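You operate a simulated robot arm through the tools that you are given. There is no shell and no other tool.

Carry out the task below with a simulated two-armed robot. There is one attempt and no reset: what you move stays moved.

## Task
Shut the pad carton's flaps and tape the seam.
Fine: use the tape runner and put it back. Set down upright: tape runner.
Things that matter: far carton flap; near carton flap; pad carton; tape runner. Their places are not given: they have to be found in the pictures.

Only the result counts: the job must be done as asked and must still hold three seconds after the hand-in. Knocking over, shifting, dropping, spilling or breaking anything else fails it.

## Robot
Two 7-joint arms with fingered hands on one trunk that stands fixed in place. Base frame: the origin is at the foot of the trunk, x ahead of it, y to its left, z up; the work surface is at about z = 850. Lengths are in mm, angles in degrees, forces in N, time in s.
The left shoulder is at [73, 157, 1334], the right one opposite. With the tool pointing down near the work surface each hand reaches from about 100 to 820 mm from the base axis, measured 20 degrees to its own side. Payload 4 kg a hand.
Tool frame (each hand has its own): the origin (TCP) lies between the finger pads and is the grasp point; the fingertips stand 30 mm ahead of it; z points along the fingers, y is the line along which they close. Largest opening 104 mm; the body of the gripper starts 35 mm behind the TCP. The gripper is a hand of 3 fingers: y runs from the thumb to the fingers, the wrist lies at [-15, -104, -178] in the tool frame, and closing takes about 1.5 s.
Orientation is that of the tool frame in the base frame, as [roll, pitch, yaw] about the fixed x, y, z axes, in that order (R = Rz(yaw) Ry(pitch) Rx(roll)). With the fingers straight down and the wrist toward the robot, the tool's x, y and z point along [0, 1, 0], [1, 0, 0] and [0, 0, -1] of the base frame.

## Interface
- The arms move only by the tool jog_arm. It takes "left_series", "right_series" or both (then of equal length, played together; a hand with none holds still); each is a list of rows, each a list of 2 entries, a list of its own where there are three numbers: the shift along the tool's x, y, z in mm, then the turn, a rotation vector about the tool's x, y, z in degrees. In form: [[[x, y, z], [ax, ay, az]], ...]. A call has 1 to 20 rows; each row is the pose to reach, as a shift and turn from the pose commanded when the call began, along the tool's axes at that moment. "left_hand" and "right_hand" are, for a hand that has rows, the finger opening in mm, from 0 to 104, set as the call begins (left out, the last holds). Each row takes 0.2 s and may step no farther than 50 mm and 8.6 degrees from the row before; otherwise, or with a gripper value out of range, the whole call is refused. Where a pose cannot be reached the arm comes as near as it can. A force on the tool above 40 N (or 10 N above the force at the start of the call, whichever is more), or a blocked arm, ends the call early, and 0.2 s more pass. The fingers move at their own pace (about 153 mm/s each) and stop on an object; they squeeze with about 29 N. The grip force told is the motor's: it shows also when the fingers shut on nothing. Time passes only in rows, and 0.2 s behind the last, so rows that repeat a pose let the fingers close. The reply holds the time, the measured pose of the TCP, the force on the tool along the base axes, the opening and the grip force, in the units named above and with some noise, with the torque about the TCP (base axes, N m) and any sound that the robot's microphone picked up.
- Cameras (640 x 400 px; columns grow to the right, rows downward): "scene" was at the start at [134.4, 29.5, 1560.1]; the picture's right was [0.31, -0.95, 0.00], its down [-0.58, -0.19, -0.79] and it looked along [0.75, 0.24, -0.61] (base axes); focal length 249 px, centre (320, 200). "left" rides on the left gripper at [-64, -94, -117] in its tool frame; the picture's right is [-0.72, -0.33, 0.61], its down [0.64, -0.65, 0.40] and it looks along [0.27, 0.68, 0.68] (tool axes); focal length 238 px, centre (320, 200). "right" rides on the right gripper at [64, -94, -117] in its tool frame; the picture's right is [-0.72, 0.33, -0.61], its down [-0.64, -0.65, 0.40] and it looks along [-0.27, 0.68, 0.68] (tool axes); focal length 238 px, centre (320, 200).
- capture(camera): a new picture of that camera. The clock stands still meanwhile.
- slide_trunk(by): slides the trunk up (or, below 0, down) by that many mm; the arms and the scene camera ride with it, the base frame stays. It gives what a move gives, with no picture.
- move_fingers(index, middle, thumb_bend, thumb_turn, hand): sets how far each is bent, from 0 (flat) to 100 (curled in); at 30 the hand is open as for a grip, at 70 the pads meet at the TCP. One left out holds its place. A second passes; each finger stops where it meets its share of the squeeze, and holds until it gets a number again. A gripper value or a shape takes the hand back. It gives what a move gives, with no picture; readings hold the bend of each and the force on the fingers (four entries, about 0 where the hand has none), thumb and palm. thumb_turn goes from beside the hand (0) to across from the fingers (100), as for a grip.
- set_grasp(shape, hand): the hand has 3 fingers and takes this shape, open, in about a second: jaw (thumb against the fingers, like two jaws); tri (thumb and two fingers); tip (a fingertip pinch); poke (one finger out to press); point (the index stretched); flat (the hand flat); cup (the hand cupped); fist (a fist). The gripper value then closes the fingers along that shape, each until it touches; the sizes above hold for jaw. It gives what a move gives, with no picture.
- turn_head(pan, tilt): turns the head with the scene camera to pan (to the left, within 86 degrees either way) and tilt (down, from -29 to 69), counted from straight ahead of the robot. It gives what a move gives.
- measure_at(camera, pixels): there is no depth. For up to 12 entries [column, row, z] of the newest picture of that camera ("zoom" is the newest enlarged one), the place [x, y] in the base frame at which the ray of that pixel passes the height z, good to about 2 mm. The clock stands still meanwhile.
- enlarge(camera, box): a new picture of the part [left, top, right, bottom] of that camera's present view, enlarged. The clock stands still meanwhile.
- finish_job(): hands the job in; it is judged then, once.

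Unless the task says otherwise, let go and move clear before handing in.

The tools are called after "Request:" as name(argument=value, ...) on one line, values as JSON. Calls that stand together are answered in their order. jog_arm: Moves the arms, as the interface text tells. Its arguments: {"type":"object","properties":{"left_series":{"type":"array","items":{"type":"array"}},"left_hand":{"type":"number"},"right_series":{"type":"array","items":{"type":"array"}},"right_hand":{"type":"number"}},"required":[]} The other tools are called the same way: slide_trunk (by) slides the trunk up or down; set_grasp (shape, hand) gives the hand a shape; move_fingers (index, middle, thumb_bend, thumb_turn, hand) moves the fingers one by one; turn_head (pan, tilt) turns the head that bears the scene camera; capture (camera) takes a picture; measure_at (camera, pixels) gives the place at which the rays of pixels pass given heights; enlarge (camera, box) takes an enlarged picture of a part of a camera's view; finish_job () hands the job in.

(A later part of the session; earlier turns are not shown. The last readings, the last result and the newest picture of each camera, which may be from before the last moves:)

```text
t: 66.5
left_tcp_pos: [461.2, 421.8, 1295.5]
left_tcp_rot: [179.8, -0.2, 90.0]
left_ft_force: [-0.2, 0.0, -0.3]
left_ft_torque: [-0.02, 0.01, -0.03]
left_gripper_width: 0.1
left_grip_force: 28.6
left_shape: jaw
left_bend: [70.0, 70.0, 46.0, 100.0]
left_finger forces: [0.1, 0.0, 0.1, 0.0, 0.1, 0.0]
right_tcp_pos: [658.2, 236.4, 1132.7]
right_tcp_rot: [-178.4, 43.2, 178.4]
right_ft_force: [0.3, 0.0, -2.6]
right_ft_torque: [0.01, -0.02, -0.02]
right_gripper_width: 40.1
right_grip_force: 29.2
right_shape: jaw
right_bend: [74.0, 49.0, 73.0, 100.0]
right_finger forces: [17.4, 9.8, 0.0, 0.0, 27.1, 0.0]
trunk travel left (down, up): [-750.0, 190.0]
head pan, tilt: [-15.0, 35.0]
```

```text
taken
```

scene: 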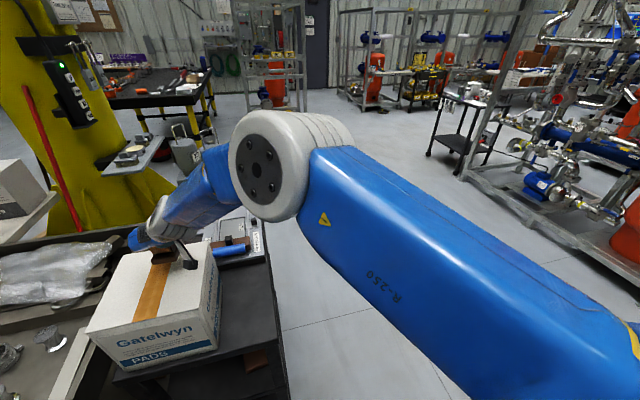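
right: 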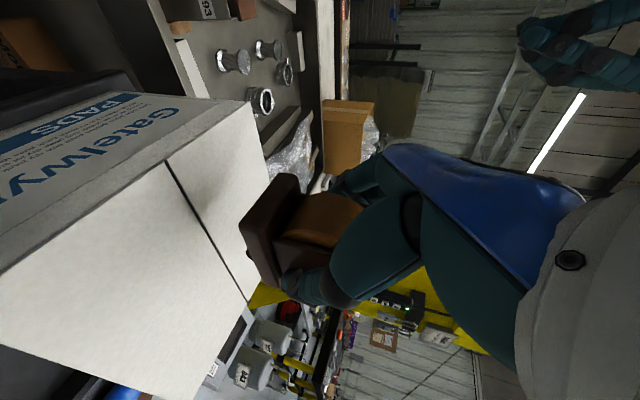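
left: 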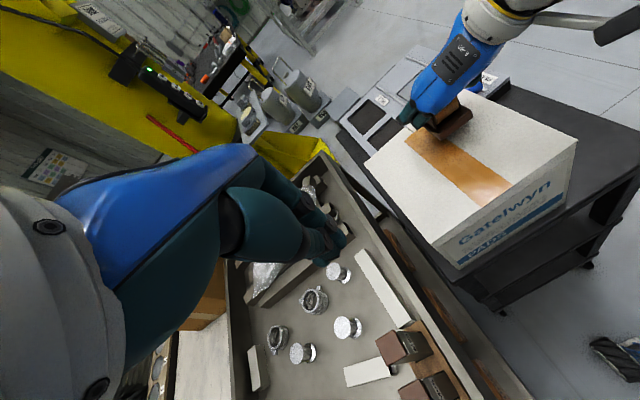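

Tracking is lagging by 5–10 mm, as if something upstream of the wrist is pressing. I'll look down at the robot's own right shoulder and upper arm.

Request:
turn_head(pan=-50, tilt=60)

Request:
capture(camera="scene")

Request:
turn_head(pan=30, tilt=65)

Request:
capture(camera="scene")

```text
t: 67.5
left_tcp_pos: [461.4, 422.8, 1296.9]
left_tcp_rot: [179.7, -0.2, 90.0]
left_ft_force: [0.0, -0.5, 0.7]
left_ft_torque: [-0.03, 0.01, 0.01]
left_gripper_width: 0.0
left_grip_force: 29.3
left_shape: jaw
left_bend: [70.0, 70.0, 46.0, 100.0]
left_finger forces: [0.0, 0.0, 0.1, 0.1, 0.2, 0.1]
right_tcp_pos: [659.8, 236.9, 1136.8]
right_tcp_rot: [-178.9, 43.3, 178.1]
right_ft_force: [-0.1, -0.2, -2.0]
right_ft_torque: [0.03, 0.04, -0.03]
right_gripper_width: 40.2
right_grip_force: 29.0
right_shape: jaw
right_bend: [74.0, 49.0, 73.0, 100.0]
right_finger forces: [17.3, 9.8, 0.0, 0.0, 27.1, 0.0]
trunk travel left (down, up): [-750.0, 190.0]
head pan, tilt: [-50.0, 60.0]
```

```text
taken
```

scene: 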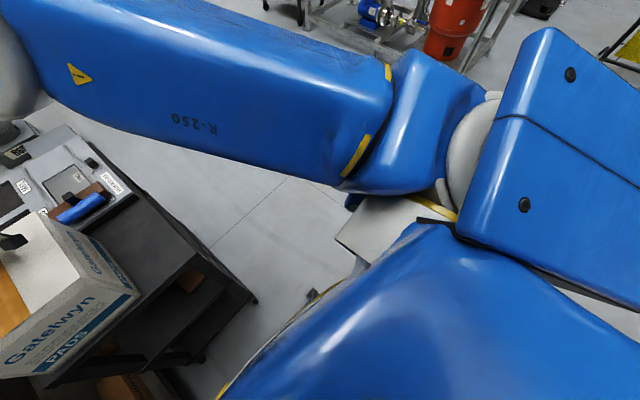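

```text
t: 69.0
left_tcp_pos: [461.8, 423.0, 1296.5]
left_tcp_rot: [179.8, -0.2, 90.0]
left_ft_force: [-0.2, 0.8, -0.6]
left_ft_torque: [0.01, 0.01, 0.04]
left_gripper_width: 0.0
left_grip_force: 28.7
left_shape: jaw
left_bend: [70.0, 70.0, 46.0, 100.0]
left_finger forces: [0.1, 0.0, 0.1, 0.0, 0.0, 0.0]
right_tcp_pos: [660.0, 237.9, 1139.4]
right_tcp_rot: [-178.9, 43.4, 178.0]
right_ft_force: [-0.4, 0.1, -2.7]
right_ft_torque: [-0.01, -0.01, 0.0]
right_gripper_width: 40.1
right_grip_force: 28.8
right_shape: jaw
right_bend: [74.0, 49.0, 73.0, 100.0]
right_finger forces: [17.4, 9.9, 0.1, 0.1, 27.0, 0.0]
trunk travel left (down, up): [-750.0, 190.0]
head pan, tilt: [30.0, 65.0]
```

```text
taken
```

scene: 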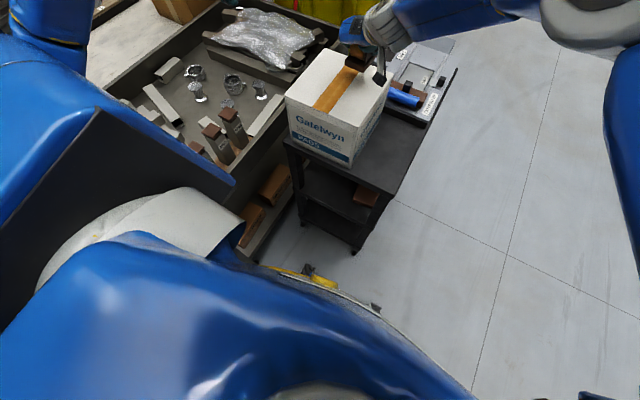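

The pose is slowly creeping toward the command (z went 1133→1139), so this looks like slow settling rather than a hard block. I'll keep rising with small steps and hold rows, restoring the level attitude.

Request:
turn_head(pan=20, tilt=50)

Request:
jog_arm(right_series=[[[-4, 2, -4], [-0.3, -0.5, -0.3]], [[-8, 4, -8], [-0.6, -1, -0.5]], [[-12, 6, -12], [-0.9, -1.5, -0.8]], [[-16, 8, -16], [-1.2, -2, -1]], [[-20, 10, -21], [-1.5, -2.5, -1.2]], [[-24, 12, -25], [-1.9, -2.8, -1.4]], [[-27.5, 15, -29], [-1.9, -2.8, -1.4]], [[-27.5, 15, -29], [-1.9, -2.8, -1.4]], [[-27.5, 15, -29], [-1.9, -2.8, -1.4]], [[-27.5, 15, -29], [-1.9, -2.8, -1.4]], [[-27.5, 15, -29], [-1.9, -2.8, -1.4]], [[-27.5, 15, -29], [-1.9, -2.8, -1.4]]])

Request:
capture(camera="scene")

```text
t: 69.8
left_tcp_pos: [463.4, 421.4, 1295.4]
left_tcp_rot: [179.8, -0.2, 90.0]
left_ft_force: [0.1, 0.1, -0.3]
left_ft_torque: [0.01, -0.06, 0.04]
left_gripper_width: 0.0
left_grip_force: 29.3
left_shape: jaw
left_bend: [70.0, 70.0, 46.0, 100.0]
left_finger forces: [0.0, 0.0, 0.0, 0.0, 0.0, 0.1]
right_tcp_pos: [660.8, 237.1, 1141.6]
right_tcp_rot: [-179.1, 43.6, 177.9]
right_ft_force: [0.4, 0.9, -2.1]
right_ft_torque: [0.04, 0.02, 0.03]
right_gripper_width: 40.1
right_grip_force: 29.0
right_shape: jaw
right_bend: [74.0, 49.0, 73.0, 100.0]
right_finger forces: [17.4, 9.8, 0.0, 0.1, 27.1, 0.0]
trunk travel left (down, up): [-750.0, 190.0]
head pan, tilt: [20.0, 50.0]
```

```text
t: 72.6
left_tcp_pos: [461.5, 419.8, 1297.0]
left_tcp_rot: [179.8, -0.3, 90.0]
left_ft_force: [0.1, 0.1, 0.5]
left_ft_torque: [0.04, -0.01, 0.0]
left_gripper_width: 0.0
left_grip_force: 28.9
left_shape: jaw
left_bend: [70.0, 70.0, 46.0, 100.0]
left_finger forces: [0.0, 0.0, 0.1, 0.0, 0.0, 0.0]
right_tcp_pos: [661.2, 242.1, 1159.7]
right_tcp_rot: [-180.0, 44.2, 178.6]
right_ft_force: [0.5, 0.1, -2.5]
right_ft_torque: [0.05, -0.01, -0.01]
right_gripper_width: 40.2
right_grip_force: 28.7
right_shape: jaw
right_bend: [74.0, 49.0, 73.0, 100.0]
right_finger forces: [17.4, 9.8, 0.0, 0.0, 27.2, 0.0]
trunk travel left (down, up): [-750.0, 190.0]
head pan, tilt: [20.0, 50.0]
stopped in row 12 (right hand): the arm was blocked; the commanded pose is now the measured one
```

```text
taken
```

scene: 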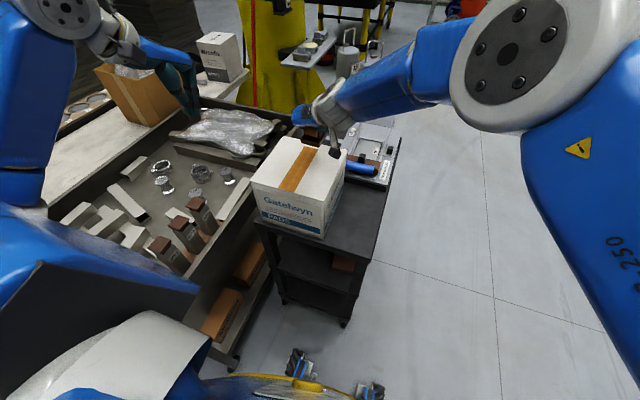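

Still settling slowly: now (661,242,1160), which is high enough to be safe. I'll test tracking in the other direction by drawing the hand back toward the robot in small steps at this height.

Request:
jog_arm(right_series=[[[3.5, 0, -3.5], [0, 0, 0]], [[7, 0, -7], [0, 0, 0]], [[10.5, 0, -10.5], [0, 0, 0]], [[14, 0, -14], [0, 0, 0]], [[14, 0, -14], [0, 0, 0]], [[14, 0, -14], [0, 0, 0]]])

Request:
jog_arm(right_series=[[[0, 0, 0], [0, 0, 0]], [[0, 0, 0], [0, 0, 0]]])

```text
t: 74.0
left_tcp_pos: [460.1, 419.8, 1296.9]
left_tcp_rot: [179.6, -0.2, 90.0]
left_ft_force: [0.7, 0.8, 0.1]
left_ft_torque: [0.02, 0.04, 0.01]
left_gripper_width: 0.0
left_grip_force: 28.8
left_shape: jaw
left_bend: [70.0, 70.0, 46.0, 100.0]
left_finger forces: [0.0, 0.0, 0.1, 0.0, 0.0, 0.1]
right_tcp_pos: [640.7, 242.0, 1161.5]
right_tcp_rot: [-180.0, 44.1, 178.6]
right_ft_force: [-0.6, -0.4, -2.1]
right_ft_torque: [-0.03, 0.0, 0.01]
right_gripper_width: 40.1
right_grip_force: 29.4
right_shape: jaw
right_bend: [74.0, 49.0, 73.0, 100.0]
right_finger forces: [17.4, 9.8, 0.0, 0.0, 27.1, 0.0]
trunk travel left (down, up): [-750.0, 190.0]
head pan, tilt: [20.0, 50.0]
```

```text
t: 74.6
left_tcp_pos: [460.1, 420.6, 1297.3]
left_tcp_rot: [179.6, -0.3, 90.0]
left_ft_force: [0.5, 0.4, -0.2]
left_ft_torque: [-0.01, 0.02, 0.04]
left_gripper_width: 0.2
left_grip_force: 29.1
left_shape: jaw
left_bend: [70.0, 70.0, 46.0, 100.0]
left_finger forces: [0.0, 0.1, 0.0, 0.0, 0.1, 0.0]
right_tcp_pos: [641.3, 241.8, 1160.2]
right_tcp_rot: [-179.9, 44.1, 178.7]
right_ft_force: [0.3, -0.8, -1.9]
right_ft_torque: [0.02, 0.01, 0.02]
right_gripper_width: 40.3
right_grip_force: 28.7
right_shape: jaw
right_bend: [74.0, 49.0, 73.0, 100.0]
right_finger forces: [17.5, 9.9, 0.0, 0.0, 27.1, 0.0]
trunk travel left (down, up): [-750.0, 190.0]
head pan, tilt: [20.0, 50.0]
```

Tracking is exact in this direction. I'll draw back further to x≈600 and rise to about z≈1200, in small steps.

Request:
jog_arm(right_series=[[[7, 0, -7], [0, 0, 0]], [[14, 0, -14], [0, 0, 0]], [[21, 0, -21], [0, 0, 0]], [[28, 0, -28], [0, 0, 0]], [[28, 0, -28], [0, 0, 0]]])

Request:
jog_arm(right_series=[[[-5, 0, -5], [0, 0, 0]], [[-10, 0, -10], [0, 0, 0]], [[-15, 0, -15], [0, 0, 0]], [[-15, 0, -15], [0, 0, 0]]])

Request:
capture(camera="scene")

```text
t: 75.8
left_tcp_pos: [459.7, 420.5, 1297.0]
left_tcp_rot: [179.6, -0.3, 90.0]
left_ft_force: [0.0, -0.6, -0.6]
left_ft_torque: [-0.01, -0.01, 0.03]
left_gripper_width: 0.0
left_grip_force: 29.0
left_shape: jaw
left_bend: [70.0, 70.0, 46.0, 100.0]
left_finger forces: [0.0, 0.1, 0.0, 0.0, 0.1, 0.0]
right_tcp_pos: [600.5, 243.8, 1161.4]
right_tcp_rot: [180.0, 44.1, 178.6]
right_ft_force: [0.3, 0.0, -3.0]
right_ft_torque: [0.0, -0.02, 0.04]
right_gripper_width: 40.1
right_grip_force: 28.9
right_shape: jaw
right_bend: [74.0, 49.0, 73.0, 100.0]
right_finger forces: [17.3, 9.8, 0.0, 0.0, 27.1, 0.1]
trunk travel left (down, up): [-750.0, 190.0]
head pan, tilt: [20.0, 50.0]
```

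```text
t: 76.8
left_tcp_pos: [460.4, 420.4, 1297.2]
left_tcp_rot: [179.8, -0.3, 90.1]
left_ft_force: [-0.3, 0.8, 0.0]
left_ft_torque: [0.02, 0.02, 0.03]
left_gripper_width: 0.2
left_grip_force: 29.6
left_shape: jaw
left_bend: [70.0, 70.0, 46.0, 100.0]
left_finger forces: [0.1, 0.0, 0.0, 0.1, 0.0, 0.0]
right_tcp_pos: [601.8, 242.3, 1181.5]
right_tcp_rot: [-180.0, 44.0, 178.6]
right_ft_force: [0.5, -0.1, -1.9]
right_ft_torque: [0.01, 0.03, 0.02]
right_gripper_width: 39.9
right_grip_force: 28.4
right_shape: jaw
right_bend: [74.0, 49.0, 73.0, 100.0]
right_finger forces: [17.4, 9.9, 0.0, 0.0, 27.1, 0.0]
trunk travel left (down, up): [-750.0, 190.0]
head pan, tilt: [20.0, 50.0]
```

```text
taken
```

scene: 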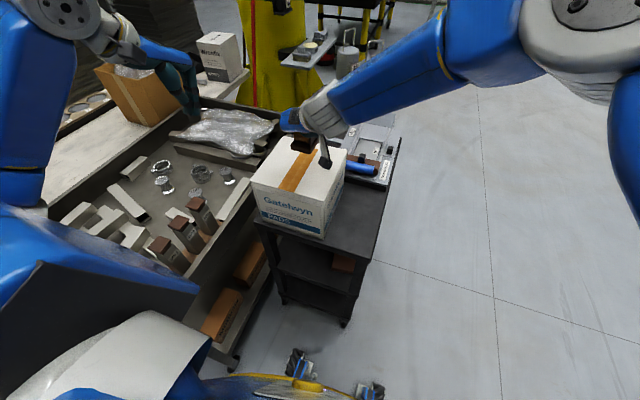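

Tracking is normal again at (602,242,1181). I'll rise 40 mm more and then slide the trunk down 100 mm, which brings the shoulder level with the wrist for the far end.

Request:
jog_arm(right_series=[[[-6, 0, -6], [0, 0, 0]], [[-12, 0, -12.5], [0, 0, 0]], [[-18, 0, -19], [0, 0, 0]], [[-24, 0, -25], [0, 0, 0]], [[-30, 0, -31], [0, 0, 0]], [[-30, 0, -31], [0, 0, 0]]])

Request:
jog_arm(right_series=[[[0, 0, 0], [0, 0, 0]], [[0, 0, 0], [0, 0, 0]]])

```text
t: 78.2
left_tcp_pos: [459.2, 420.8, 1297.7]
left_tcp_rot: [179.6, -0.3, 89.9]
left_ft_force: [-0.3, 0.7, -0.3]
left_ft_torque: [0.04, 0.01, -0.03]
left_gripper_width: 0.2
left_grip_force: 28.9
left_shape: jaw
left_bend: [70.0, 70.0, 46.0, 100.0]
left_finger forces: [0.0, 0.1, 0.0, 0.1, 0.0, 0.0]
right_tcp_pos: [607.2, 237.9, 1220.8]
right_tcp_rot: [179.8, 43.4, 177.7]
right_ft_force: [0.1, 0.6, -1.8]
right_ft_torque: [0.0, 0.01, 0.01]
right_gripper_width: 40.0
right_grip_force: 28.5
right_shape: jaw
right_bend: [74.0, 49.0, 73.0, 100.0]
right_finger forces: [17.3, 9.8, 0.1, 0.0, 27.0, 0.0]
trunk travel left (down, up): [-750.0, 190.0]
head pan, tilt: [20.0, 50.0]
```

```text
t: 78.8
left_tcp_pos: [460.4, 419.5, 1296.4]
left_tcp_rot: [179.8, -0.3, 90.1]
left_ft_force: [0.1, 0.1, 0.8]
left_ft_torque: [0.02, 0.0, 0.01]
left_gripper_width: 0.0
left_grip_force: 29.4
left_shape: jaw
left_bend: [70.0, 70.0, 46.0, 100.0]
left_finger forces: [0.0, 0.1, 0.0, 0.1, 0.0, 0.0]
right_tcp_pos: [606.5, 238.2, 1222.7]
right_tcp_rot: [179.6, 43.4, 177.8]
right_ft_force: [0.7, -0.3, -2.3]
right_ft_torque: [-0.03, 0.03, 0.02]
right_gripper_width: 40.1
right_grip_force: 29.2
right_shape: jaw
right_bend: [74.0, 49.0, 73.0, 100.0]
right_finger forces: [17.4, 9.8, 0.0, 0.0, 27.1, 0.0]
trunk travel left (down, up): [-750.0, 190.0]
head pan, tilt: [20.0, 50.0]
```

There's a small deviation at this height, so I'll keep the hand relatively lower and use a moderate trunk slide of −60 mm. The runner stays well above the carton, at TCP z≈1162.

Request:
slide_trunk(by=-60)

Request:
capture(camera="scene")

```text
t: 79.8
left_tcp_pos: [459.6, 419.7, 1237.3]
left_tcp_rot: [179.7, -0.3, 90.0]
left_ft_force: [1.1, 0.3, -0.4]
left_ft_torque: [0.0, -0.01, 0.02]
left_gripper_width: 0.0
left_grip_force: 29.1
left_shape: jaw
left_bend: [70.0, 70.0, 46.0, 100.0]
left_finger forces: [0.0, 0.0, 0.0, 0.0, 0.0, 0.0]
right_tcp_pos: [605.4, 238.2, 1165.1]
right_tcp_rot: [179.6, 43.9, 177.7]
right_ft_force: [0.0, -0.2, -2.2]
right_ft_torque: [0.01, -0.03, 0.0]
right_gripper_width: 39.9
right_grip_force: 29.3
right_shape: jaw
right_bend: [74.0, 49.0, 73.0, 100.0]
right_finger forces: [17.2, 9.8, 0.0, 0.0, 27.2, 0.0]
trunk travel left (down, up): [-690.0, 250.0]
head pan, tilt: [20.0, 50.0]
```

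```text
taken
```

scene: 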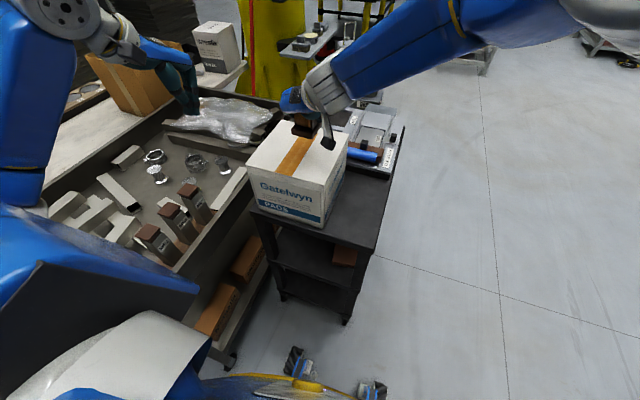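

The trunk is lowered; the elbow sits high, but it will come down as the arm extends. I'll move to about (690,265,1120) while restoring the level attitude, in small steps with settling rows.

Request:
jog_arm(right_series=[[[-4, 3, 11.6], [-0.1, -0.4, -0.1]], [[-8, 6, 23.2], [-0.25, -0.8, -0.25]], [[-12, 9.4, 34.8], [-0.4, -1.3, -0.4]], [[-16, 12.5, 46.4], [-0.5, -1.7, -0.5]], [[-20, 15.6, 58], [-0.65, -2.2, -0.65]], [[-24, 18.8, 69.6], [-0.8, -2.6, -0.8]], [[-28, 22, 81], [-0.9, -3, -0.9]], [[-32.2, 25, 92.8], [-1, -3.4, -1]], [[-32.2, 25, 92.8], [-1, -3.4, -1]], [[-32.2, 25, 92.8], [-1, -3.4, -1]]])

Request:
jog_arm(right_series=[[[0, 0, 0], [0, 0, 0]], [[0, 0, 0], [0, 0, 0]]])

```text
t: 81.4
left_tcp_pos: [458.9, 416.6, 1238.8]
left_tcp_rot: [179.6, -0.4, 89.8]
left_ft_force: [0.2, 0.2, -0.9]
left_ft_torque: [0.03, 0.01, 0.02]
left_gripper_width: 0.2
left_grip_force: 29.2
left_shape: jaw
left_bend: [70.0, 70.0, 46.0, 100.0]
left_finger forces: [0.0, 0.0, 0.0, 0.0, 0.0, 0.0]
right_tcp_pos: [723.3, 212.4, 1181.6]
right_tcp_rot: [172.4, 47.7, 168.6]
right_ft_force: [0.2, 0.4, -2.3]
right_ft_torque: [-0.01, 0.01, -0.03]
right_gripper_width: 40.3
right_grip_force: 28.9
right_shape: jaw
right_bend: [74.0, 49.0, 73.0, 100.0]
right_finger forces: [17.3, 9.6, 0.0, 0.0, 27.1, 0.0]
trunk travel left (down, up): [-690.0, 250.0]
head pan, tilt: [20.0, 50.0]
stopped in row 7 (right hand): the arm was blocked; the commanded pose is now the measured one
```

```text
t: 82.0
left_tcp_pos: [458.6, 419.4, 1237.4]
left_tcp_rot: [179.7, -0.4, 90.1]
left_ft_force: [-0.1, -0.4, 1.4]
left_ft_torque: [0.0, -0.03, 0.02]
left_gripper_width: 0.0
left_grip_force: 28.8
left_shape: jaw
left_bend: [70.0, 70.0, 46.0, 100.0]
left_finger forces: [0.1, 0.0, 0.0, 0.0, 0.1, 0.1]
right_tcp_pos: [722.9, 213.5, 1181.0]
right_tcp_rot: [172.5, 47.8, 168.5]
right_ft_force: [0.4, 0.0, -1.6]
right_ft_torque: [0.02, 0.01, 0.03]
right_gripper_width: 40.2
right_grip_force: 28.5
right_shape: jaw
right_bend: [74.0, 49.0, 73.0, 100.0]
right_finger forces: [17.4, 9.8, 0.0, 0.0, 27.2, 0.0]
trunk travel left (down, up): [-690.0, 250.0]
head pan, tilt: [20.0, 50.0]
```

The arm swung again during a posture change, to (723,213,1181), still high and clear of the carton. I'll check the picture before moving further.

Request:
capture(camera="scene")

Request:
turn_head(pan=-20, tilt=35)

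Request:
capture(camera="scene")

```text
taken
```

scene: 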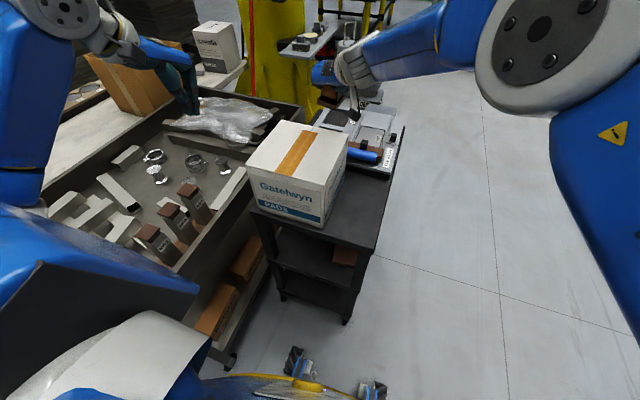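

```text
t: 83.1
left_tcp_pos: [457.8, 418.7, 1238.4]
left_tcp_rot: [179.6, -0.4, 89.9]
left_ft_force: [-0.6, 0.4, 0.2]
left_ft_torque: [0.0, -0.01, -0.01]
left_gripper_width: 0.0
left_grip_force: 28.7
left_shape: jaw
left_bend: [70.0, 70.0, 46.0, 100.0]
left_finger forces: [0.0, 0.0, 0.0, 0.1, 0.0, 0.0]
right_tcp_pos: [723.7, 212.4, 1182.7]
right_tcp_rot: [172.3, 47.7, 168.4]
right_ft_force: [0.7, -0.4, -2.4]
right_ft_torque: [-0.02, 0.02, 0.0]
right_gripper_width: 40.1
right_grip_force: 28.4
right_shape: jaw
right_bend: [74.0, 49.0, 73.0, 100.0]
right_finger forces: [17.4, 9.6, 0.0, 0.0, 27.2, 0.1]
trunk travel left (down, up): [-690.0, 250.0]
head pan, tilt: [-20.0, 35.0]
```

```text
taken
```

scene: 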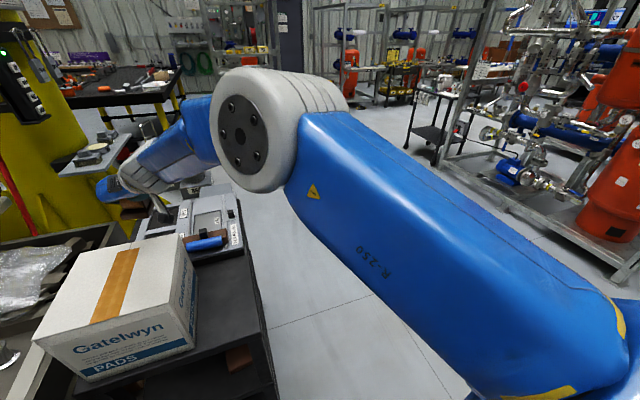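

The carton and tape are undisturbed; the elbow is up near the head, which blocks leftward moves. I'll move right, away from the head, toward (640,60,1180) while levelling, to recover the arm's earlier posture.

Request:
jog_arm(right_series=[[[3.4, -16, -6], [0, 0.2, -0.8]], [[6.9, -32, -12], [-0.2, 0.3, -1.5]], [[10.3, -48, -18], [-0.2, 0.5, -2.3]], [[13.7, -64, -24], [-0.3, 0.7, -3.1]], [[17.2, -80, -30], [-0.4, 0.9, -3.9]], [[20.6, -96, -36], [-0.5, 1, -4.6]], [[24, -112, -42], [-0.6, 1.2, -5.4]], [[27.4, -128, -48], [-0.6, 1.4, -6.2]], [[30.9, -144, -54], [-0.7, 1.5, -7]], [[34.3, -159, -59.3], [-0.8, 1.7, -7.7]], [[34.3, -159, -59.3], [-0.8, 1.7, -7.7]], [[34.3, -159, -59.3], [-0.8, 1.7, -7.7]]])

Request:
capture(camera="scene")

```text
t: 85.7
left_tcp_pos: [458.8, 417.8, 1237.9]
left_tcp_rot: [179.6, -0.5, 90.1]
left_ft_force: [0.9, 0.0, 0.1]
left_ft_torque: [0.02, 0.0, 0.0]
left_gripper_width: 0.0
left_grip_force: 28.9
left_shape: jaw
left_bend: [70.0, 70.0, 46.0, 100.0]
left_finger forces: [0.0, 0.1, 0.0, 0.0, 0.0, 0.0]
right_tcp_pos: [639.9, 59.8, 1181.6]
right_tcp_rot: [-179.7, 46.6, -179.9]
right_ft_force: [-0.1, -0.9, -2.0]
right_ft_torque: [0.0, 0.0, 0.0]
right_gripper_width: 40.3
right_grip_force: 29.3
right_shape: jaw
right_bend: [74.0, 49.0, 73.0, 100.0]
right_finger forces: [17.2, 9.5, 0.1, 0.1, 26.7, 0.0]
trunk travel left (down, up): [-690.0, 250.0]
head pan, tilt: [-20.0, 35.0]
```

```text
taken
```

scene: 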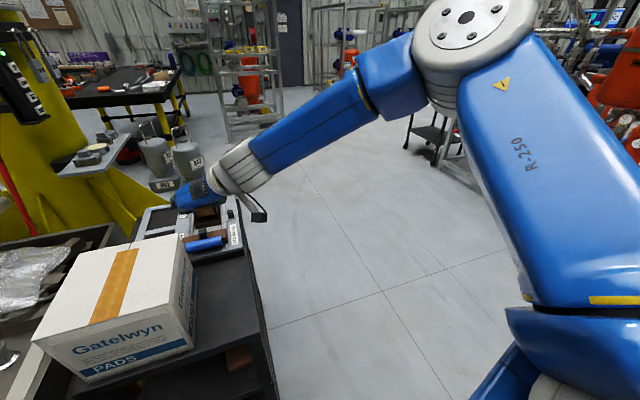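

The target was reached exactly at (640,60,1182), level. I'll approach the far end from the right while already extended, so the upper arm stays clear of the head: first to (705,100,1160), then (718,180,1150).

Request:
turn_head(pan=20, tilt=50)

Request:
jog_arm(right_series=[[[-7, 10, 15.5], [0, 0, 0]], [[-14.5, 20, 31], [0, 0, 0]], [[-22, 30, 46.5], [0, 0, 0]], [[-29, 40, 62], [0, 0, 0]], [[-29.3, 56, 65.3], [0, 0, 0]], [[-29.6, 72, 68.6], [0, 0, 0]], [[-30, 88, 71.9], [0, 0, 0]], [[-30.3, 104, 75.2], [0, 0, 0]], [[-30.6, 120, 78.4], [0, 0, 0]], [[-30.6, 120, 78.4], [0, 0, 0]], [[-30.6, 120, 78.4], [0, 0, 0]]])

Request:
capture(camera="scene")

```text
t: 86.7
left_tcp_pos: [457.1, 418.6, 1238.4]
left_tcp_rot: [179.6, -0.4, 90.0]
left_ft_force: [-0.3, -0.7, -1.0]
left_ft_torque: [0.02, -0.01, 0.0]
left_gripper_width: 0.1
left_grip_force: 29.0
left_shape: jaw
left_bend: [70.0, 70.0, 46.0, 100.0]
left_finger forces: [0.0, 0.0, 0.1, 0.0, 0.1, 0.0]
right_tcp_pos: [639.1, 59.9, 1181.8]
right_tcp_rot: [-179.9, 46.4, -180.0]
right_ft_force: [0.1, 0.5, -1.6]
right_ft_torque: [-0.01, 0.02, -0.01]
right_gripper_width: 40.1
right_grip_force: 29.0
right_shape: jaw
right_bend: [74.0, 49.0, 73.0, 100.0]
right_finger forces: [17.3, 9.6, 0.0, 0.1, 26.6, 0.0]
trunk travel left (down, up): [-690.0, 250.0]
head pan, tilt: [20.0, 50.0]
```

```text
t: 89.1
left_tcp_pos: [458.2, 417.1, 1238.6]
left_tcp_rot: [179.6, -0.5, 89.9]
left_ft_force: [0.2, -0.2, 1.2]
left_ft_torque: [0.01, 0.03, 0.02]
left_gripper_width: 0.0
left_grip_force: 29.0
left_shape: jaw
left_bend: [70.0, 70.0, 46.0, 100.0]
left_finger forces: [0.1, 0.0, 0.0, 0.0, 0.1, 0.0]
right_tcp_pos: [719.0, 177.5, 1148.7]
right_tcp_rot: [179.9, 46.5, 179.8]
right_ft_force: [0.2, -0.7, -2.7]
right_ft_torque: [0.02, 0.01, 0.02]
right_gripper_width: 40.2
right_grip_force: 29.2
right_shape: jaw
right_bend: [74.0, 49.0, 73.0, 100.0]
right_finger forces: [17.0, 9.5, 0.0, 0.0, 26.5, 0.0]
trunk travel left (down, up): [-690.0, 250.0]
head pan, tilt: [20.0, 50.0]
```

```text
taken
```

scene: 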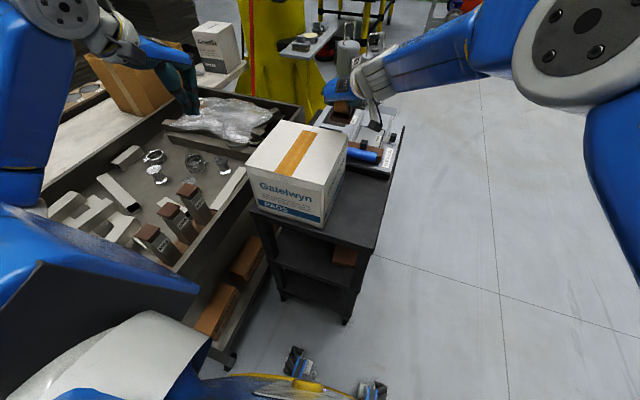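

Tracking is good on this path, at (719,178,1149). I'll continue sweeping toward the seam in 8–10 mm steps, to about (716,240,1138).

Request:
jog_arm(right_series=[[[1.7, 10, 1.1], [0, 0, 0]], [[3.4, 20, 2.3], [0, 0, 0]], [[5, 30, 3.4], [0, 0, 0]], [[6.7, 40, 4.5], [0, 0, 0]], [[8.4, 50, 5.7], [0, 0, 0]], [[10.1, 60, 6.8], [0, 0, 0]], [[10.1, 60, 6.8], [0, 0, 0]], [[10.1, 60, 6.8], [0, 0, 0]]])

Request:
capture(camera="scene")

```text
t: 90.9
left_tcp_pos: [457.6, 418.0, 1239.3]
left_tcp_rot: [179.6, -0.4, 90.0]
left_ft_force: [-0.3, -0.8, 0.2]
left_ft_torque: [-0.01, 0.02, -0.02]
left_gripper_width: 0.0
left_grip_force: 29.2
left_shape: jaw
left_bend: [70.0, 70.0, 46.0, 100.0]
left_finger forces: [0.1, 0.0, 0.0, 0.0, 0.1, 0.1]
right_tcp_pos: [732.0, 222.6, 1146.6]
right_tcp_rot: [177.7, 46.3, 176.3]
right_ft_force: [-0.1, 0.2, -1.8]
right_ft_torque: [0.02, -0.05, 0.01]
right_gripper_width: 40.1
right_grip_force: 29.2
right_shape: jaw
right_bend: [74.0, 49.0, 73.0, 100.0]
right_finger forces: [17.1, 9.5, 0.0, 0.0, 26.5, 0.0]
trunk travel left (down, up): [-690.0, 250.0]
head pan, tilt: [20.0, 50.0]
```

```text
taken
```

scene: 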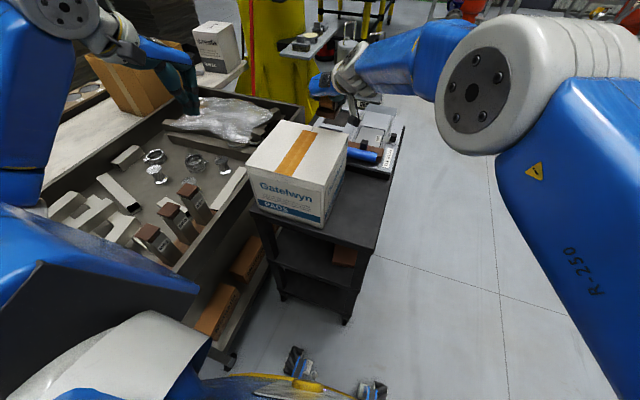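

The leftward sweep stalls again near y≈223, so this elbow-up posture cannot reach the seam's far end. I'll set the runner back at its home for now, then re-posture the arm and re-grip it with flatter fingers for more reach. First, back to the right.

Request:
jog_arm(right_series=[[[0, -20, -2], [0, 0, 0]], [[0, -40, -5], [0, 0, 0]], [[2, -60, -10], [0, 0, 0]], [[4, -77, -20], [0, 0, 0]], [[7, -94, -32], [0, 0, 0]], [[10, -111, -44], [0, 0, 0]], [[13, -128, -55], [0, 0, 0]], [[16, -145, -65], [0, 0, 0]], [[19, -162, -75], [0, 0, 0]], [[21.8, -180, -84], [0, 0, 0]], [[21.8, -180, -84], [0, 0, 0]], [[21.8, -180, -84], [0, 0, 0]]])

```text
t: 93.5
left_tcp_pos: [459.4, 418.8, 1238.2]
left_tcp_rot: [179.7, -0.4, 90.0]
left_ft_force: [-0.5, 0.2, -0.4]
left_ft_torque: [-0.02, 0.01, -0.01]
left_gripper_width: 0.2
left_grip_force: 29.0
left_shape: jaw
left_bend: [70.0, 70.0, 46.0, 100.0]
left_finger forces: [0.0, 0.0, 0.1, 0.1, 0.1, 0.0]
right_tcp_pos: [639.2, 62.5, 1178.5]
right_tcp_rot: [-179.9, 46.5, -180.0]
right_ft_force: [-1.4, 0.1, -2.8]
right_ft_torque: [-0.02, 0.01, -0.01]
right_gripper_width: 39.8
right_grip_force: 29.3
right_shape: jaw
right_bend: [74.0, 49.0, 73.0, 100.0]
right_finger forces: [17.0, 9.4, 0.1, 0.0, 26.2, 0.1]
trunk travel left (down, up): [-690.0, 250.0]
head pan, tilt: [20.0, 50.0]
```

Back at (639,61,1180) with good tracking. I'll descend toward the home position, to about (622,49,1000), and look at the arm posture there.

Request:
jog_arm(right_series=[[[14.2, -1, 11.1], [0, 0, 0]], [[28.5, -2, 22.2], [0, 0, 0]], [[42.7, -3.2, 33.3], [0, 0, 0]], [[57, -4.3, 44.4], [0, 0, 0]], [[71.2, -5.4, 55.5], [0, 0, 0]], [[85.5, -6.4, 66.7], [0, 0, 0]], [[99.7, -7.5, 77.8], [0, 0, 0]], [[114, -8.6, 88.9], [0, 0, 0]], [[128.2, -9.6, 100], [0, 0, 0]], [[142.5, -10.7, 111.1], [0, 0, 0]], [[142.5, -10.7, 111.1], [0, 0, 0]]])

Request:
capture(camera="scene")

```text
t: 95.9
left_tcp_pos: [458.6, 418.4, 1238.6]
left_tcp_rot: [179.6, -0.5, 90.1]
left_ft_force: [0.1, -0.2, 0.2]
left_ft_torque: [-0.01, -0.01, -0.01]
left_gripper_width: 0.0
left_grip_force: 29.1
left_shape: jaw
left_bend: [70.0, 70.0, 46.0, 100.0]
left_finger forces: [0.0, 0.0, 0.0, 0.0, 0.0, 0.1]
right_tcp_pos: [621.3, 48.1, 998.7]
right_tcp_rot: [179.9, 46.6, 179.8]
right_ft_force: [-0.4, 1.1, -1.8]
right_ft_torque: [-0.02, 0.03, 0.0]
right_gripper_width: 40.0
right_grip_force: 29.1
right_shape: jaw
right_bend: [74.0, 49.0, 73.0, 100.0]
right_finger forces: [17.1, 9.3, 0.0, 0.0, 26.3, 0.0]
trunk travel left (down, up): [-690.0, 250.0]
head pan, tilt: [20.0, 50.0]
```

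```text
taken
```

scene: 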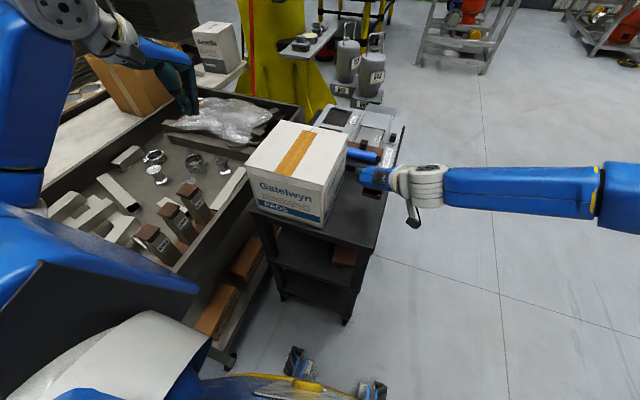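

The posture is back to normal here: the forearm is level, coming from the right. The elbow only rose when the hand was high relative to the shoulder. I'll test in the air whether flatter fingers (about 24° below horizontal) are reachable, which would gain reach at the far end.

Request:
jog_arm(right_series=[[[0, 0, 0], [0, -5, 0]], [[0, 0, 0], [0, -10, 0]], [[0, 0, 0], [0, -15, 0]], [[0, 0, 0], [0, -20, 0]], [[0, 0, 0], [0, -20, 0]]])

Request:
capture(camera="scene")

```text
t: 97.1
left_tcp_pos: [457.8, 417.4, 1239.7]
left_tcp_rot: [179.6, -0.3, 90.0]
left_ft_force: [-0.2, 0.1, 0.1]
left_ft_torque: [0.01, 0.02, 0.04]
left_gripper_width: 0.0
left_grip_force: 29.4
left_shape: jaw
left_bend: [70.0, 70.0, 46.0, 100.0]
left_finger forces: [0.1, 0.1, 0.0, 0.1, 0.1, 0.1]
right_tcp_pos: [621.9, 47.9, 999.5]
right_tcp_rot: [180.0, 51.6, 179.8]
right_ft_force: [0.0, -0.1, -2.9]
right_ft_torque: [-0.03, 0.01, 0.01]
right_gripper_width: 39.9
right_grip_force: 29.2
right_shape: jaw
right_bend: [74.0, 49.0, 73.0, 100.0]
right_finger forces: [17.2, 9.5, 0.0, 0.0, 26.4, 0.0]
right hand out of reach, approached as far as the arm can: row 2, 3, 4, 5
trunk travel left (down, up): [-690.0, 250.0]
head pan, tilt: [20.0, 50.0]
```

```text
taken
```

scene: 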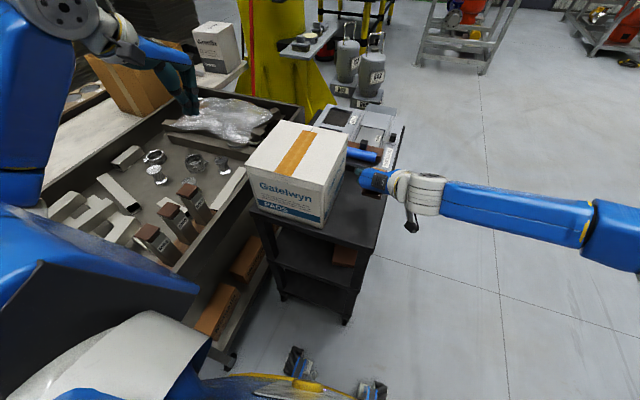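

Only about 38° is reachable here, so flatter fingers won't help much. The left arm has much better reach to the far end, so I'll test it in free air: raise the trunk back to 0, bring the left hand over the carton, and turn it to the mirrored attitude.

Request:
slide_trunk(by=60)

Request:
jog_arm(left_hand=104, left_series=[[[-20, 34, 12], [0, 0, 0]], [[-40, 68, 25], [0, 0, 0]], [[-60, 102, 38], [0, 0, 0]], [[-80, 136, 50], [0, 0, 0]], [[-80, 136, 50], [0, 0, 0]]])

```text
t: 98.1
left_tcp_pos: [458.9, 418.2, 1297.8]
left_tcp_rot: [179.7, -0.4, 89.9]
left_ft_force: [0.0, 0.1, -0.3]
left_ft_torque: [-0.04, 0.0, 0.01]
left_gripper_width: 0.1
left_grip_force: 28.8
left_shape: jaw
left_bend: [70.0, 70.0, 46.0, 100.0]
left_finger forces: [0.0, 0.0, 0.0, 0.0, 0.0, 0.1]
right_tcp_pos: [622.0, 49.7, 1060.2]
right_tcp_rot: [180.0, 51.5, 179.9]
right_ft_force: [-0.8, 0.1, -2.4]
right_ft_torque: [-0.01, 0.0, -0.01]
right_gripper_width: 39.7
right_grip_force: 29.3
right_shape: jaw
right_bend: [74.0, 49.0, 73.0, 100.0]
right_finger forces: [17.0, 9.4, 0.0, 0.0, 26.3, 0.0]
trunk travel left (down, up): [-750.0, 190.0]
head pan, tilt: [20.0, 50.0]
```

```text
t: 99.3
left_tcp_pos: [594.0, 336.6, 1248.3]
left_tcp_rot: [179.7, -0.5, 90.0]
left_ft_force: [0.6, -0.4, 0.2]
left_ft_torque: [-0.01, -0.01, 0.0]
left_gripper_width: 103.8
left_grip_force: 0.2
left_shape: jaw
left_bend: [30.0, 30.0, 30.0, 98.0]
left_finger forces: [0.1, 0.0, 0.1, 0.1, 0.0, 0.0]
right_tcp_pos: [621.6, 49.1, 1060.5]
right_tcp_rot: [180.0, 51.6, 179.8]
right_ft_force: [0.0, -0.2, -2.4]
right_ft_torque: [0.01, 0.0, -0.03]
right_gripper_width: 40.3
right_grip_force: 28.9
right_shape: jaw
right_bend: [74.0, 49.0, 73.0, 100.0]
right_finger forces: [17.1, 9.5, 0.0, 0.1, 26.4, 0.0]
trunk travel left (down, up): [-750.0, 190.0]
head pan, tilt: [20.0, 50.0]
```

The left hand is at (594,337,1248). Now I'll turn it to tool y = −y with the fingers 45° forward-down.

Request:
jog_arm(left_series=[[[0, 0, 0], [-2.93, 2.93, 7.07]], [[0, 0, 0], [-5.87, 5.87, 14.15]], [[0, 0, 0], [-8.8, 8.8, 21.2]], [[0, 0, 0], [-11.7, 11.7, 28.3]], [[0, 0, 0], [-14.7, 14.7, 35.4]], [[0, 0, 0], [-17.6, 17.6, 42.4]], [[0, 0, 0], [-20.5, 20.5, 49.5]], [[0, 0, 0], [-23.5, 23.5, 56.6]], [[0, 0, 0], [-26.4, 26.4, 63.7]], [[0, 0, 0], [-29.3, 29.3, 70.7]], [[0, 0, 0], [-32.3, 32.3, 77.8]], [[0, 0, 0], [-35.2, 35.2, 84.9]], [[0, 0, 0], [-35.2, 35.2, 84.9]]])

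Request:
capture(camera="scene")

```text
t: 102.1
left_tcp_pos: [593.8, 338.1, 1249.6]
left_tcp_rot: [-179.4, -45.3, -0.5]
left_ft_force: [0.4, -0.3, 0.3]
left_ft_torque: [-0.01, -0.01, 0.03]
left_gripper_width: 103.9
left_grip_force: 0.1
left_shape: jaw
left_bend: [30.0, 30.0, 30.0, 98.0]
left_finger forces: [0.0, 0.0, 0.0, 0.0, 0.1, 0.0]
right_tcp_pos: [622.3, 48.8, 1059.5]
right_tcp_rot: [180.0, 51.6, 179.9]
right_ft_force: [0.3, -0.3, -1.8]
right_ft_torque: [-0.04, 0.02, -0.01]
right_gripper_width: 39.9
right_grip_force: 29.1
right_shape: jaw
right_bend: [74.0, 49.0, 73.0, 100.0]
right_finger forces: [17.1, 9.5, 0.0, 0.1, 26.4, 0.0]
trunk travel left (down, up): [-750.0, 190.0]
head pan, tilt: [20.0, 50.0]
```

```text
taken
```

scene: 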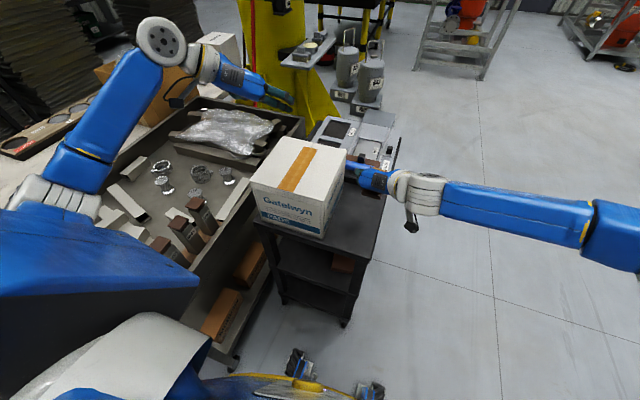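

The left arm takes the mirrored attitude easily. I'll test its reach in the air above the far end of the seam, at (730,269,1150).

Request:
jog_arm(left_series=[[[4, 11.5, 28], [0, 0, 0]], [[8, 23, 56], [0, 0, 0]], [[12, 34.5, 83.5], [0, 0, 0]], [[16, 46, 111], [0, 0, 0]], [[20, 57.5, 139], [0, 0, 0]], [[24.5, 69, 167], [0, 0, 0]], [[24.5, 69, 167], [0, 0, 0]]])

Request:
capture(camera="scene")

```text
t: 103.7
left_tcp_pos: [730.1, 268.4, 1148.2]
left_tcp_rot: [-179.4, -45.4, -0.5]
left_ft_force: [0.1, 0.3, 0.2]
left_ft_torque: [-0.01, 0.0, 0.0]
left_gripper_width: 103.7
left_grip_force: 0.1
left_shape: jaw
left_bend: [30.0, 30.0, 30.0, 98.0]
left_finger forces: [0.1, 0.1, 0.0, 0.1, 0.1, 0.1]
right_tcp_pos: [621.7, 49.1, 1060.9]
right_tcp_rot: [180.0, 51.7, 179.9]
right_ft_force: [0.2, 0.9, -2.2]
right_ft_torque: [-0.01, 0.0, 0.03]
right_gripper_width: 39.9
right_grip_force: 28.7
right_shape: jaw
right_bend: [74.0, 49.0, 73.0, 100.0]
right_finger forces: [17.2, 9.5, 0.0, 0.0, 26.3, 0.1]
trunk travel left (down, up): [-750.0, 190.0]
head pan, tilt: [20.0, 50.0]
```

```text
taken
```

scene: 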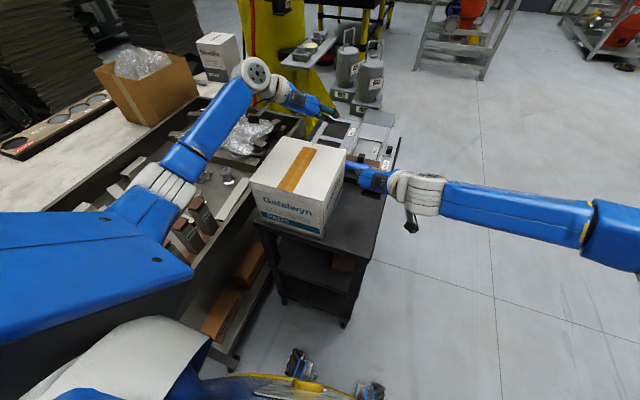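

The left arm reaches the far end comfortably (730,268,1148). The plan: right hand sets the runner on the carton top, left hand takes it, tapes the last 25 mm and sets it back on top, then the right hand returns it home. First I'll pull the left hand back and out of the way.

Request:
jog_arm(left_series=[[[-4, -11.5, -28], [0, 0, 0]], [[-8, -23, -56], [0, 0, 0]], [[-12, -35, -84], [0, 0, 0]], [[-16, -46, -112], [0, 0, 0]], [[-20, -58, -140], [0, 0, 0]], [[-24, -70, -168], [0, 0, 0]], [[-38, -93, -186], [0, 0, 0]], [[-52, -116, -204], [0, 0, 0]], [[-67, -139, -223], [0, 0, 0]], [[-82, -162, -242], [0, 0, 0]], [[-82, -162, -242], [0, 0, 0]]])

Request:
capture(camera="scene")

```text
t: 106.1
left_tcp_pos: [501.4, 432.1, 1260.6]
left_tcp_rot: [-179.4, -45.4, -0.4]
left_ft_force: [0.4, 0.3, 0.1]
left_ft_torque: [0.05, 0.03, 0.01]
left_gripper_width: 103.6
left_grip_force: 0.1
left_shape: jaw
left_bend: [30.0, 30.0, 30.0, 98.0]
left_finger forces: [0.0, 0.0, 0.0, 0.0, 0.0, 0.0]
right_tcp_pos: [622.8, 49.5, 1059.3]
right_tcp_rot: [180.0, 51.5, 179.9]
right_ft_force: [0.0, 0.2, -1.9]
right_ft_torque: [-0.02, -0.01, 0.02]
right_gripper_width: 40.4
right_grip_force: 29.0
right_shape: jaw
right_bend: [74.0, 49.0, 73.0, 100.0]
right_finger forces: [17.0, 9.5, 0.1, 0.0, 26.4, 0.0]
trunk travel left (down, up): [-750.0, 190.0]
head pan, tilt: [20.0, 50.0]
```

```text
taken
```

scene: 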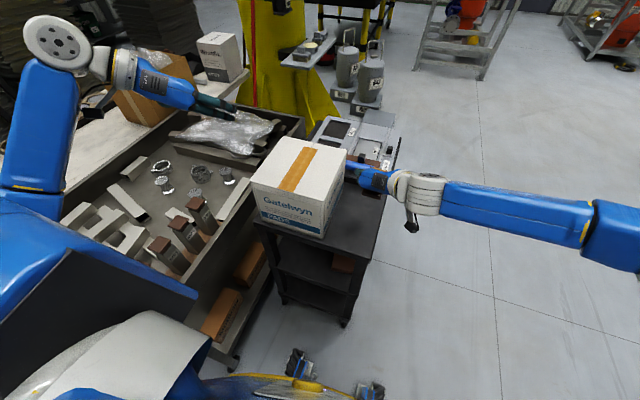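

Now the right hand: rise to z≈1160 while levelling the runner (pitch back to 46.5).

Request:
jog_arm(right_series=[[[-20, 0, -15.5], [0, 1.3, 0]], [[-39, 0, -31], [0, 2.6, 0]], [[-59, 0, -46.5], [0, 3.9, 0]], [[-78.4, 0, -62.1], [0, 5.1, 0]], [[-78.4, 0, -62.1], [0, 5.1, 0]]])

```text
t: 107.3
left_tcp_pos: [501.3, 431.4, 1261.2]
left_tcp_rot: [-179.5, -45.4, -0.3]
left_ft_force: [-0.4, 0.8, 0.1]
left_ft_torque: [0.01, -0.04, -0.02]
left_gripper_width: 103.7
left_grip_force: 0.0
left_shape: jaw
left_bend: [30.0, 30.0, 30.0, 98.0]
left_finger forces: [0.1, 0.1, 0.0, 0.1, 0.0, 0.0]
right_tcp_pos: [622.1, 48.8, 1160.3]
right_tcp_rot: [179.9, 46.4, 179.9]
right_ft_force: [0.5, 0.8, -1.8]
right_ft_torque: [-0.03, 0.01, 0.01]
right_gripper_width: 40.1
right_grip_force: 28.8
right_shape: jaw
right_bend: [74.0, 49.0, 73.0, 100.0]
right_finger forces: [17.0, 9.5, 0.0, 0.0, 26.4, 0.1]
trunk travel left (down, up): [-750.0, 190.0]
head pan, tilt: [20.0, 50.0]
```

Level at (622,49,1160). I'll carry it across to above the carton at about (600,269,1140), following the route that worked before.

Request:
jog_arm(right_series=[[[4, 31, 0], [0, 0, 0]], [[8, 63, -1], [0, 0, 0]], [[12.5, 94, -1], [0, 0, 0]], [[17, 126, -1.5], [0, 0, 0]], [[21, 157, -2], [0, 0, 0]], [[25.5, 189, -2], [0, 0, 0]], [[29.6, 220, -2.2], [0, 0, 0]], [[29.6, 220, -2.2], [0, 0, 0]], [[29.6, 220, -2.2], [0, 0, 0]]])

Request:
capture(camera="scene")

```text
t: 109.3
left_tcp_pos: [501.9, 429.6, 1261.8]
left_tcp_rot: [-179.2, -45.5, -0.5]
left_ft_force: [-1.3, -0.1, 0.1]
left_ft_torque: [-0.02, 0.04, 0.01]
left_gripper_width: 103.9
left_grip_force: 0.0
left_shape: jaw
left_bend: [30.0, 30.0, 30.0, 98.0]
left_finger forces: [0.0, 0.0, 0.0, 0.1, 0.0, 0.0]
right_tcp_pos: [600.8, 267.4, 1139.0]
right_tcp_rot: [179.9, 46.4, 179.8]
right_ft_force: [0.5, -0.5, -3.3]
right_ft_torque: [0.01, 0.0, -0.01]
right_gripper_width: 40.0
right_grip_force: 29.4
right_shape: jaw
right_bend: [74.0, 49.0, 73.0, 100.0]
right_finger forces: [17.2, 9.5, 0.1, 0.0, 26.4, 0.1]
trunk travel left (down, up): [-750.0, 190.0]
head pan, tilt: [20.0, 50.0]
```

```text
taken
```

scene: 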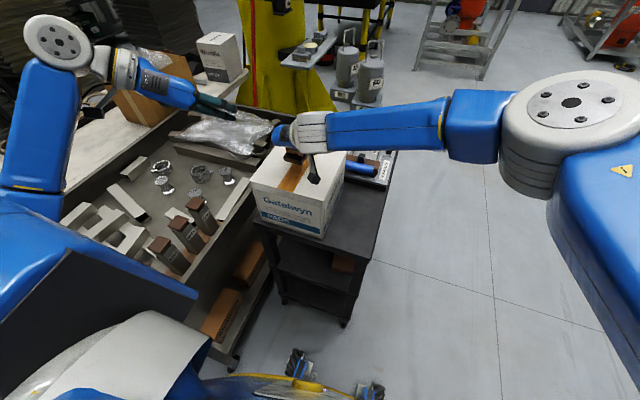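

Tracking is good and the posture is normal. I'll lower toward the carton top, to about z≈1099 first.

Request:
jog_arm(right_series=[[[7, 0, 6.7], [0, 0, 0]], [[14.5, 0.5, 13.8], [0, 0, 0]], [[22, 1, 20.6], [0, 0, 0]], [[29, 1, 27.5], [0, 0, 0]], [[29, 1, 27.5], [0, 0, 0]]])

Request:
jog_arm(right_series=[[[0.73, 0, 0.69], [0, 0, 0]], [[1.45, 0, 1.38], [0, 0, 0]], [[2.2, 0, 2.07], [0, 0, 0]], [[2.9, 0, 2.75], [0, 0, 0]], [[2.9, 0, 2.75], [0, 0, 0]]])

```text
t: 110.5
left_tcp_pos: [500.3, 431.9, 1261.2]
left_tcp_rot: [-179.4, -45.3, -0.4]
left_ft_force: [-0.1, 0.0, 0.4]
left_ft_torque: [-0.06, 0.03, 0.03]
left_gripper_width: 103.6
left_grip_force: 0.1
left_shape: jaw
left_bend: [30.0, 30.0, 30.0, 98.0]
left_finger forces: [0.0, 0.0, 0.0, 0.1, 0.0, 0.0]
right_tcp_pos: [600.1, 270.0, 1099.4]
right_tcp_rot: [-180.0, 46.4, 179.9]
right_ft_force: [-0.3, 0.5, -3.2]
right_ft_torque: [-0.02, 0.01, 0.0]
right_gripper_width: 40.0
right_grip_force: 28.8
right_shape: jaw
right_bend: [74.0, 49.0, 73.0, 100.0]
right_finger forces: [17.1, 9.5, 0.0, 0.1, 26.6, 0.0]
trunk travel left (down, up): [-750.0, 190.0]
head pan, tilt: [20.0, 50.0]
```

```text
t: 111.7
left_tcp_pos: [501.5, 431.5, 1260.7]
left_tcp_rot: [-179.4, -45.4, -0.4]
left_ft_force: [0.8, -0.5, 0.2]
left_ft_torque: [0.0, 0.05, -0.01]
left_gripper_width: 103.8
left_grip_force: 0.1
left_shape: jaw
left_bend: [30.0, 30.0, 30.0, 98.0]
left_finger forces: [0.1, 0.0, 0.1, 0.0, 0.1, 0.1]
right_tcp_pos: [600.2, 270.2, 1096.2]
right_tcp_rot: [-180.0, 46.4, 179.9]
right_ft_force: [0.6, 0.1, -1.2]
right_ft_torque: [0.03, 0.03, 0.01]
right_gripper_width: 40.0
right_grip_force: 28.3
right_shape: jaw
right_bend: [74.0, 49.0, 73.0, 100.0]
right_finger forces: [17.3, 9.7, 0.0, 0.1, 26.6, 0.1]
trunk travel left (down, up): [-750.0, 190.0]
head pan, tilt: [20.0, 50.0]
```

Contact is just beginning (Fz −1.2). I'll lower another 1–2 mm until the carton carries the runner.

Request:
jog_arm(right_series=[[[0.73, 0, 0.69], [0, 0, 0]], [[0.73, 0, 0.69], [0, 0, 0]]])

Request:
jog_arm(right_series=[[[0.5, 0, 0.5], [0, 0, 0]], [[0.5, 0, 0.5], [0, 0, 0]]])

```text
t: 112.3
left_tcp_pos: [500.3, 431.2, 1260.6]
left_tcp_rot: [-179.5, -45.3, -0.3]
left_ft_force: [-0.7, 0.4, -0.5]
left_ft_torque: [0.03, -0.03, 0.0]
left_gripper_width: 103.7
left_grip_force: 0.1
left_shape: jaw
left_bend: [30.0, 30.0, 30.0, 98.0]
left_finger forces: [0.0, 0.1, 0.0, 0.1, 0.1, 0.0]
right_tcp_pos: [600.3, 271.3, 1094.3]
right_tcp_rot: [180.0, 46.6, 179.8]
right_ft_force: [0.3, 0.0, 0.8]
right_ft_torque: [0.02, -0.01, 0.0]
right_gripper_width: 40.1
right_grip_force: 29.3
right_shape: jaw
right_bend: [74.0, 49.0, 73.0, 100.0]
right_finger forces: [17.9, 9.7, 0.1, 0.1, 26.7, 0.0]
trunk travel left (down, up): [-750.0, 190.0]
head pan, tilt: [20.0, 50.0]
```

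```text
t: 112.9
left_tcp_pos: [501.1, 430.7, 1261.6]
left_tcp_rot: [-179.4, -45.4, -0.5]
left_ft_force: [-0.1, 0.2, 0.1]
left_ft_torque: [0.0, -0.02, 0.02]
left_gripper_width: 103.4
left_grip_force: 0.1
left_shape: jaw
left_bend: [30.0, 30.0, 30.0, 98.0]
left_finger forces: [0.0, 0.1, 0.0, 0.0, 0.1, 0.1]
right_tcp_pos: [600.7, 270.4, 1094.3]
right_tcp_rot: [-180.0, 46.5, -180.0]
right_ft_force: [1.4, 0.6, 1.4]
right_ft_torque: [0.04, 0.01, -0.05]
right_gripper_width: 39.8
right_grip_force: 29.1
right_shape: jaw
right_bend: [74.0, 49.0, 73.0, 100.0]
right_finger forces: [18.6, 9.6, 0.0, 0.0, 26.5, 0.0]
trunk travel left (down, up): [-750.0, 190.0]
head pan, tilt: [20.0, 50.0]
```

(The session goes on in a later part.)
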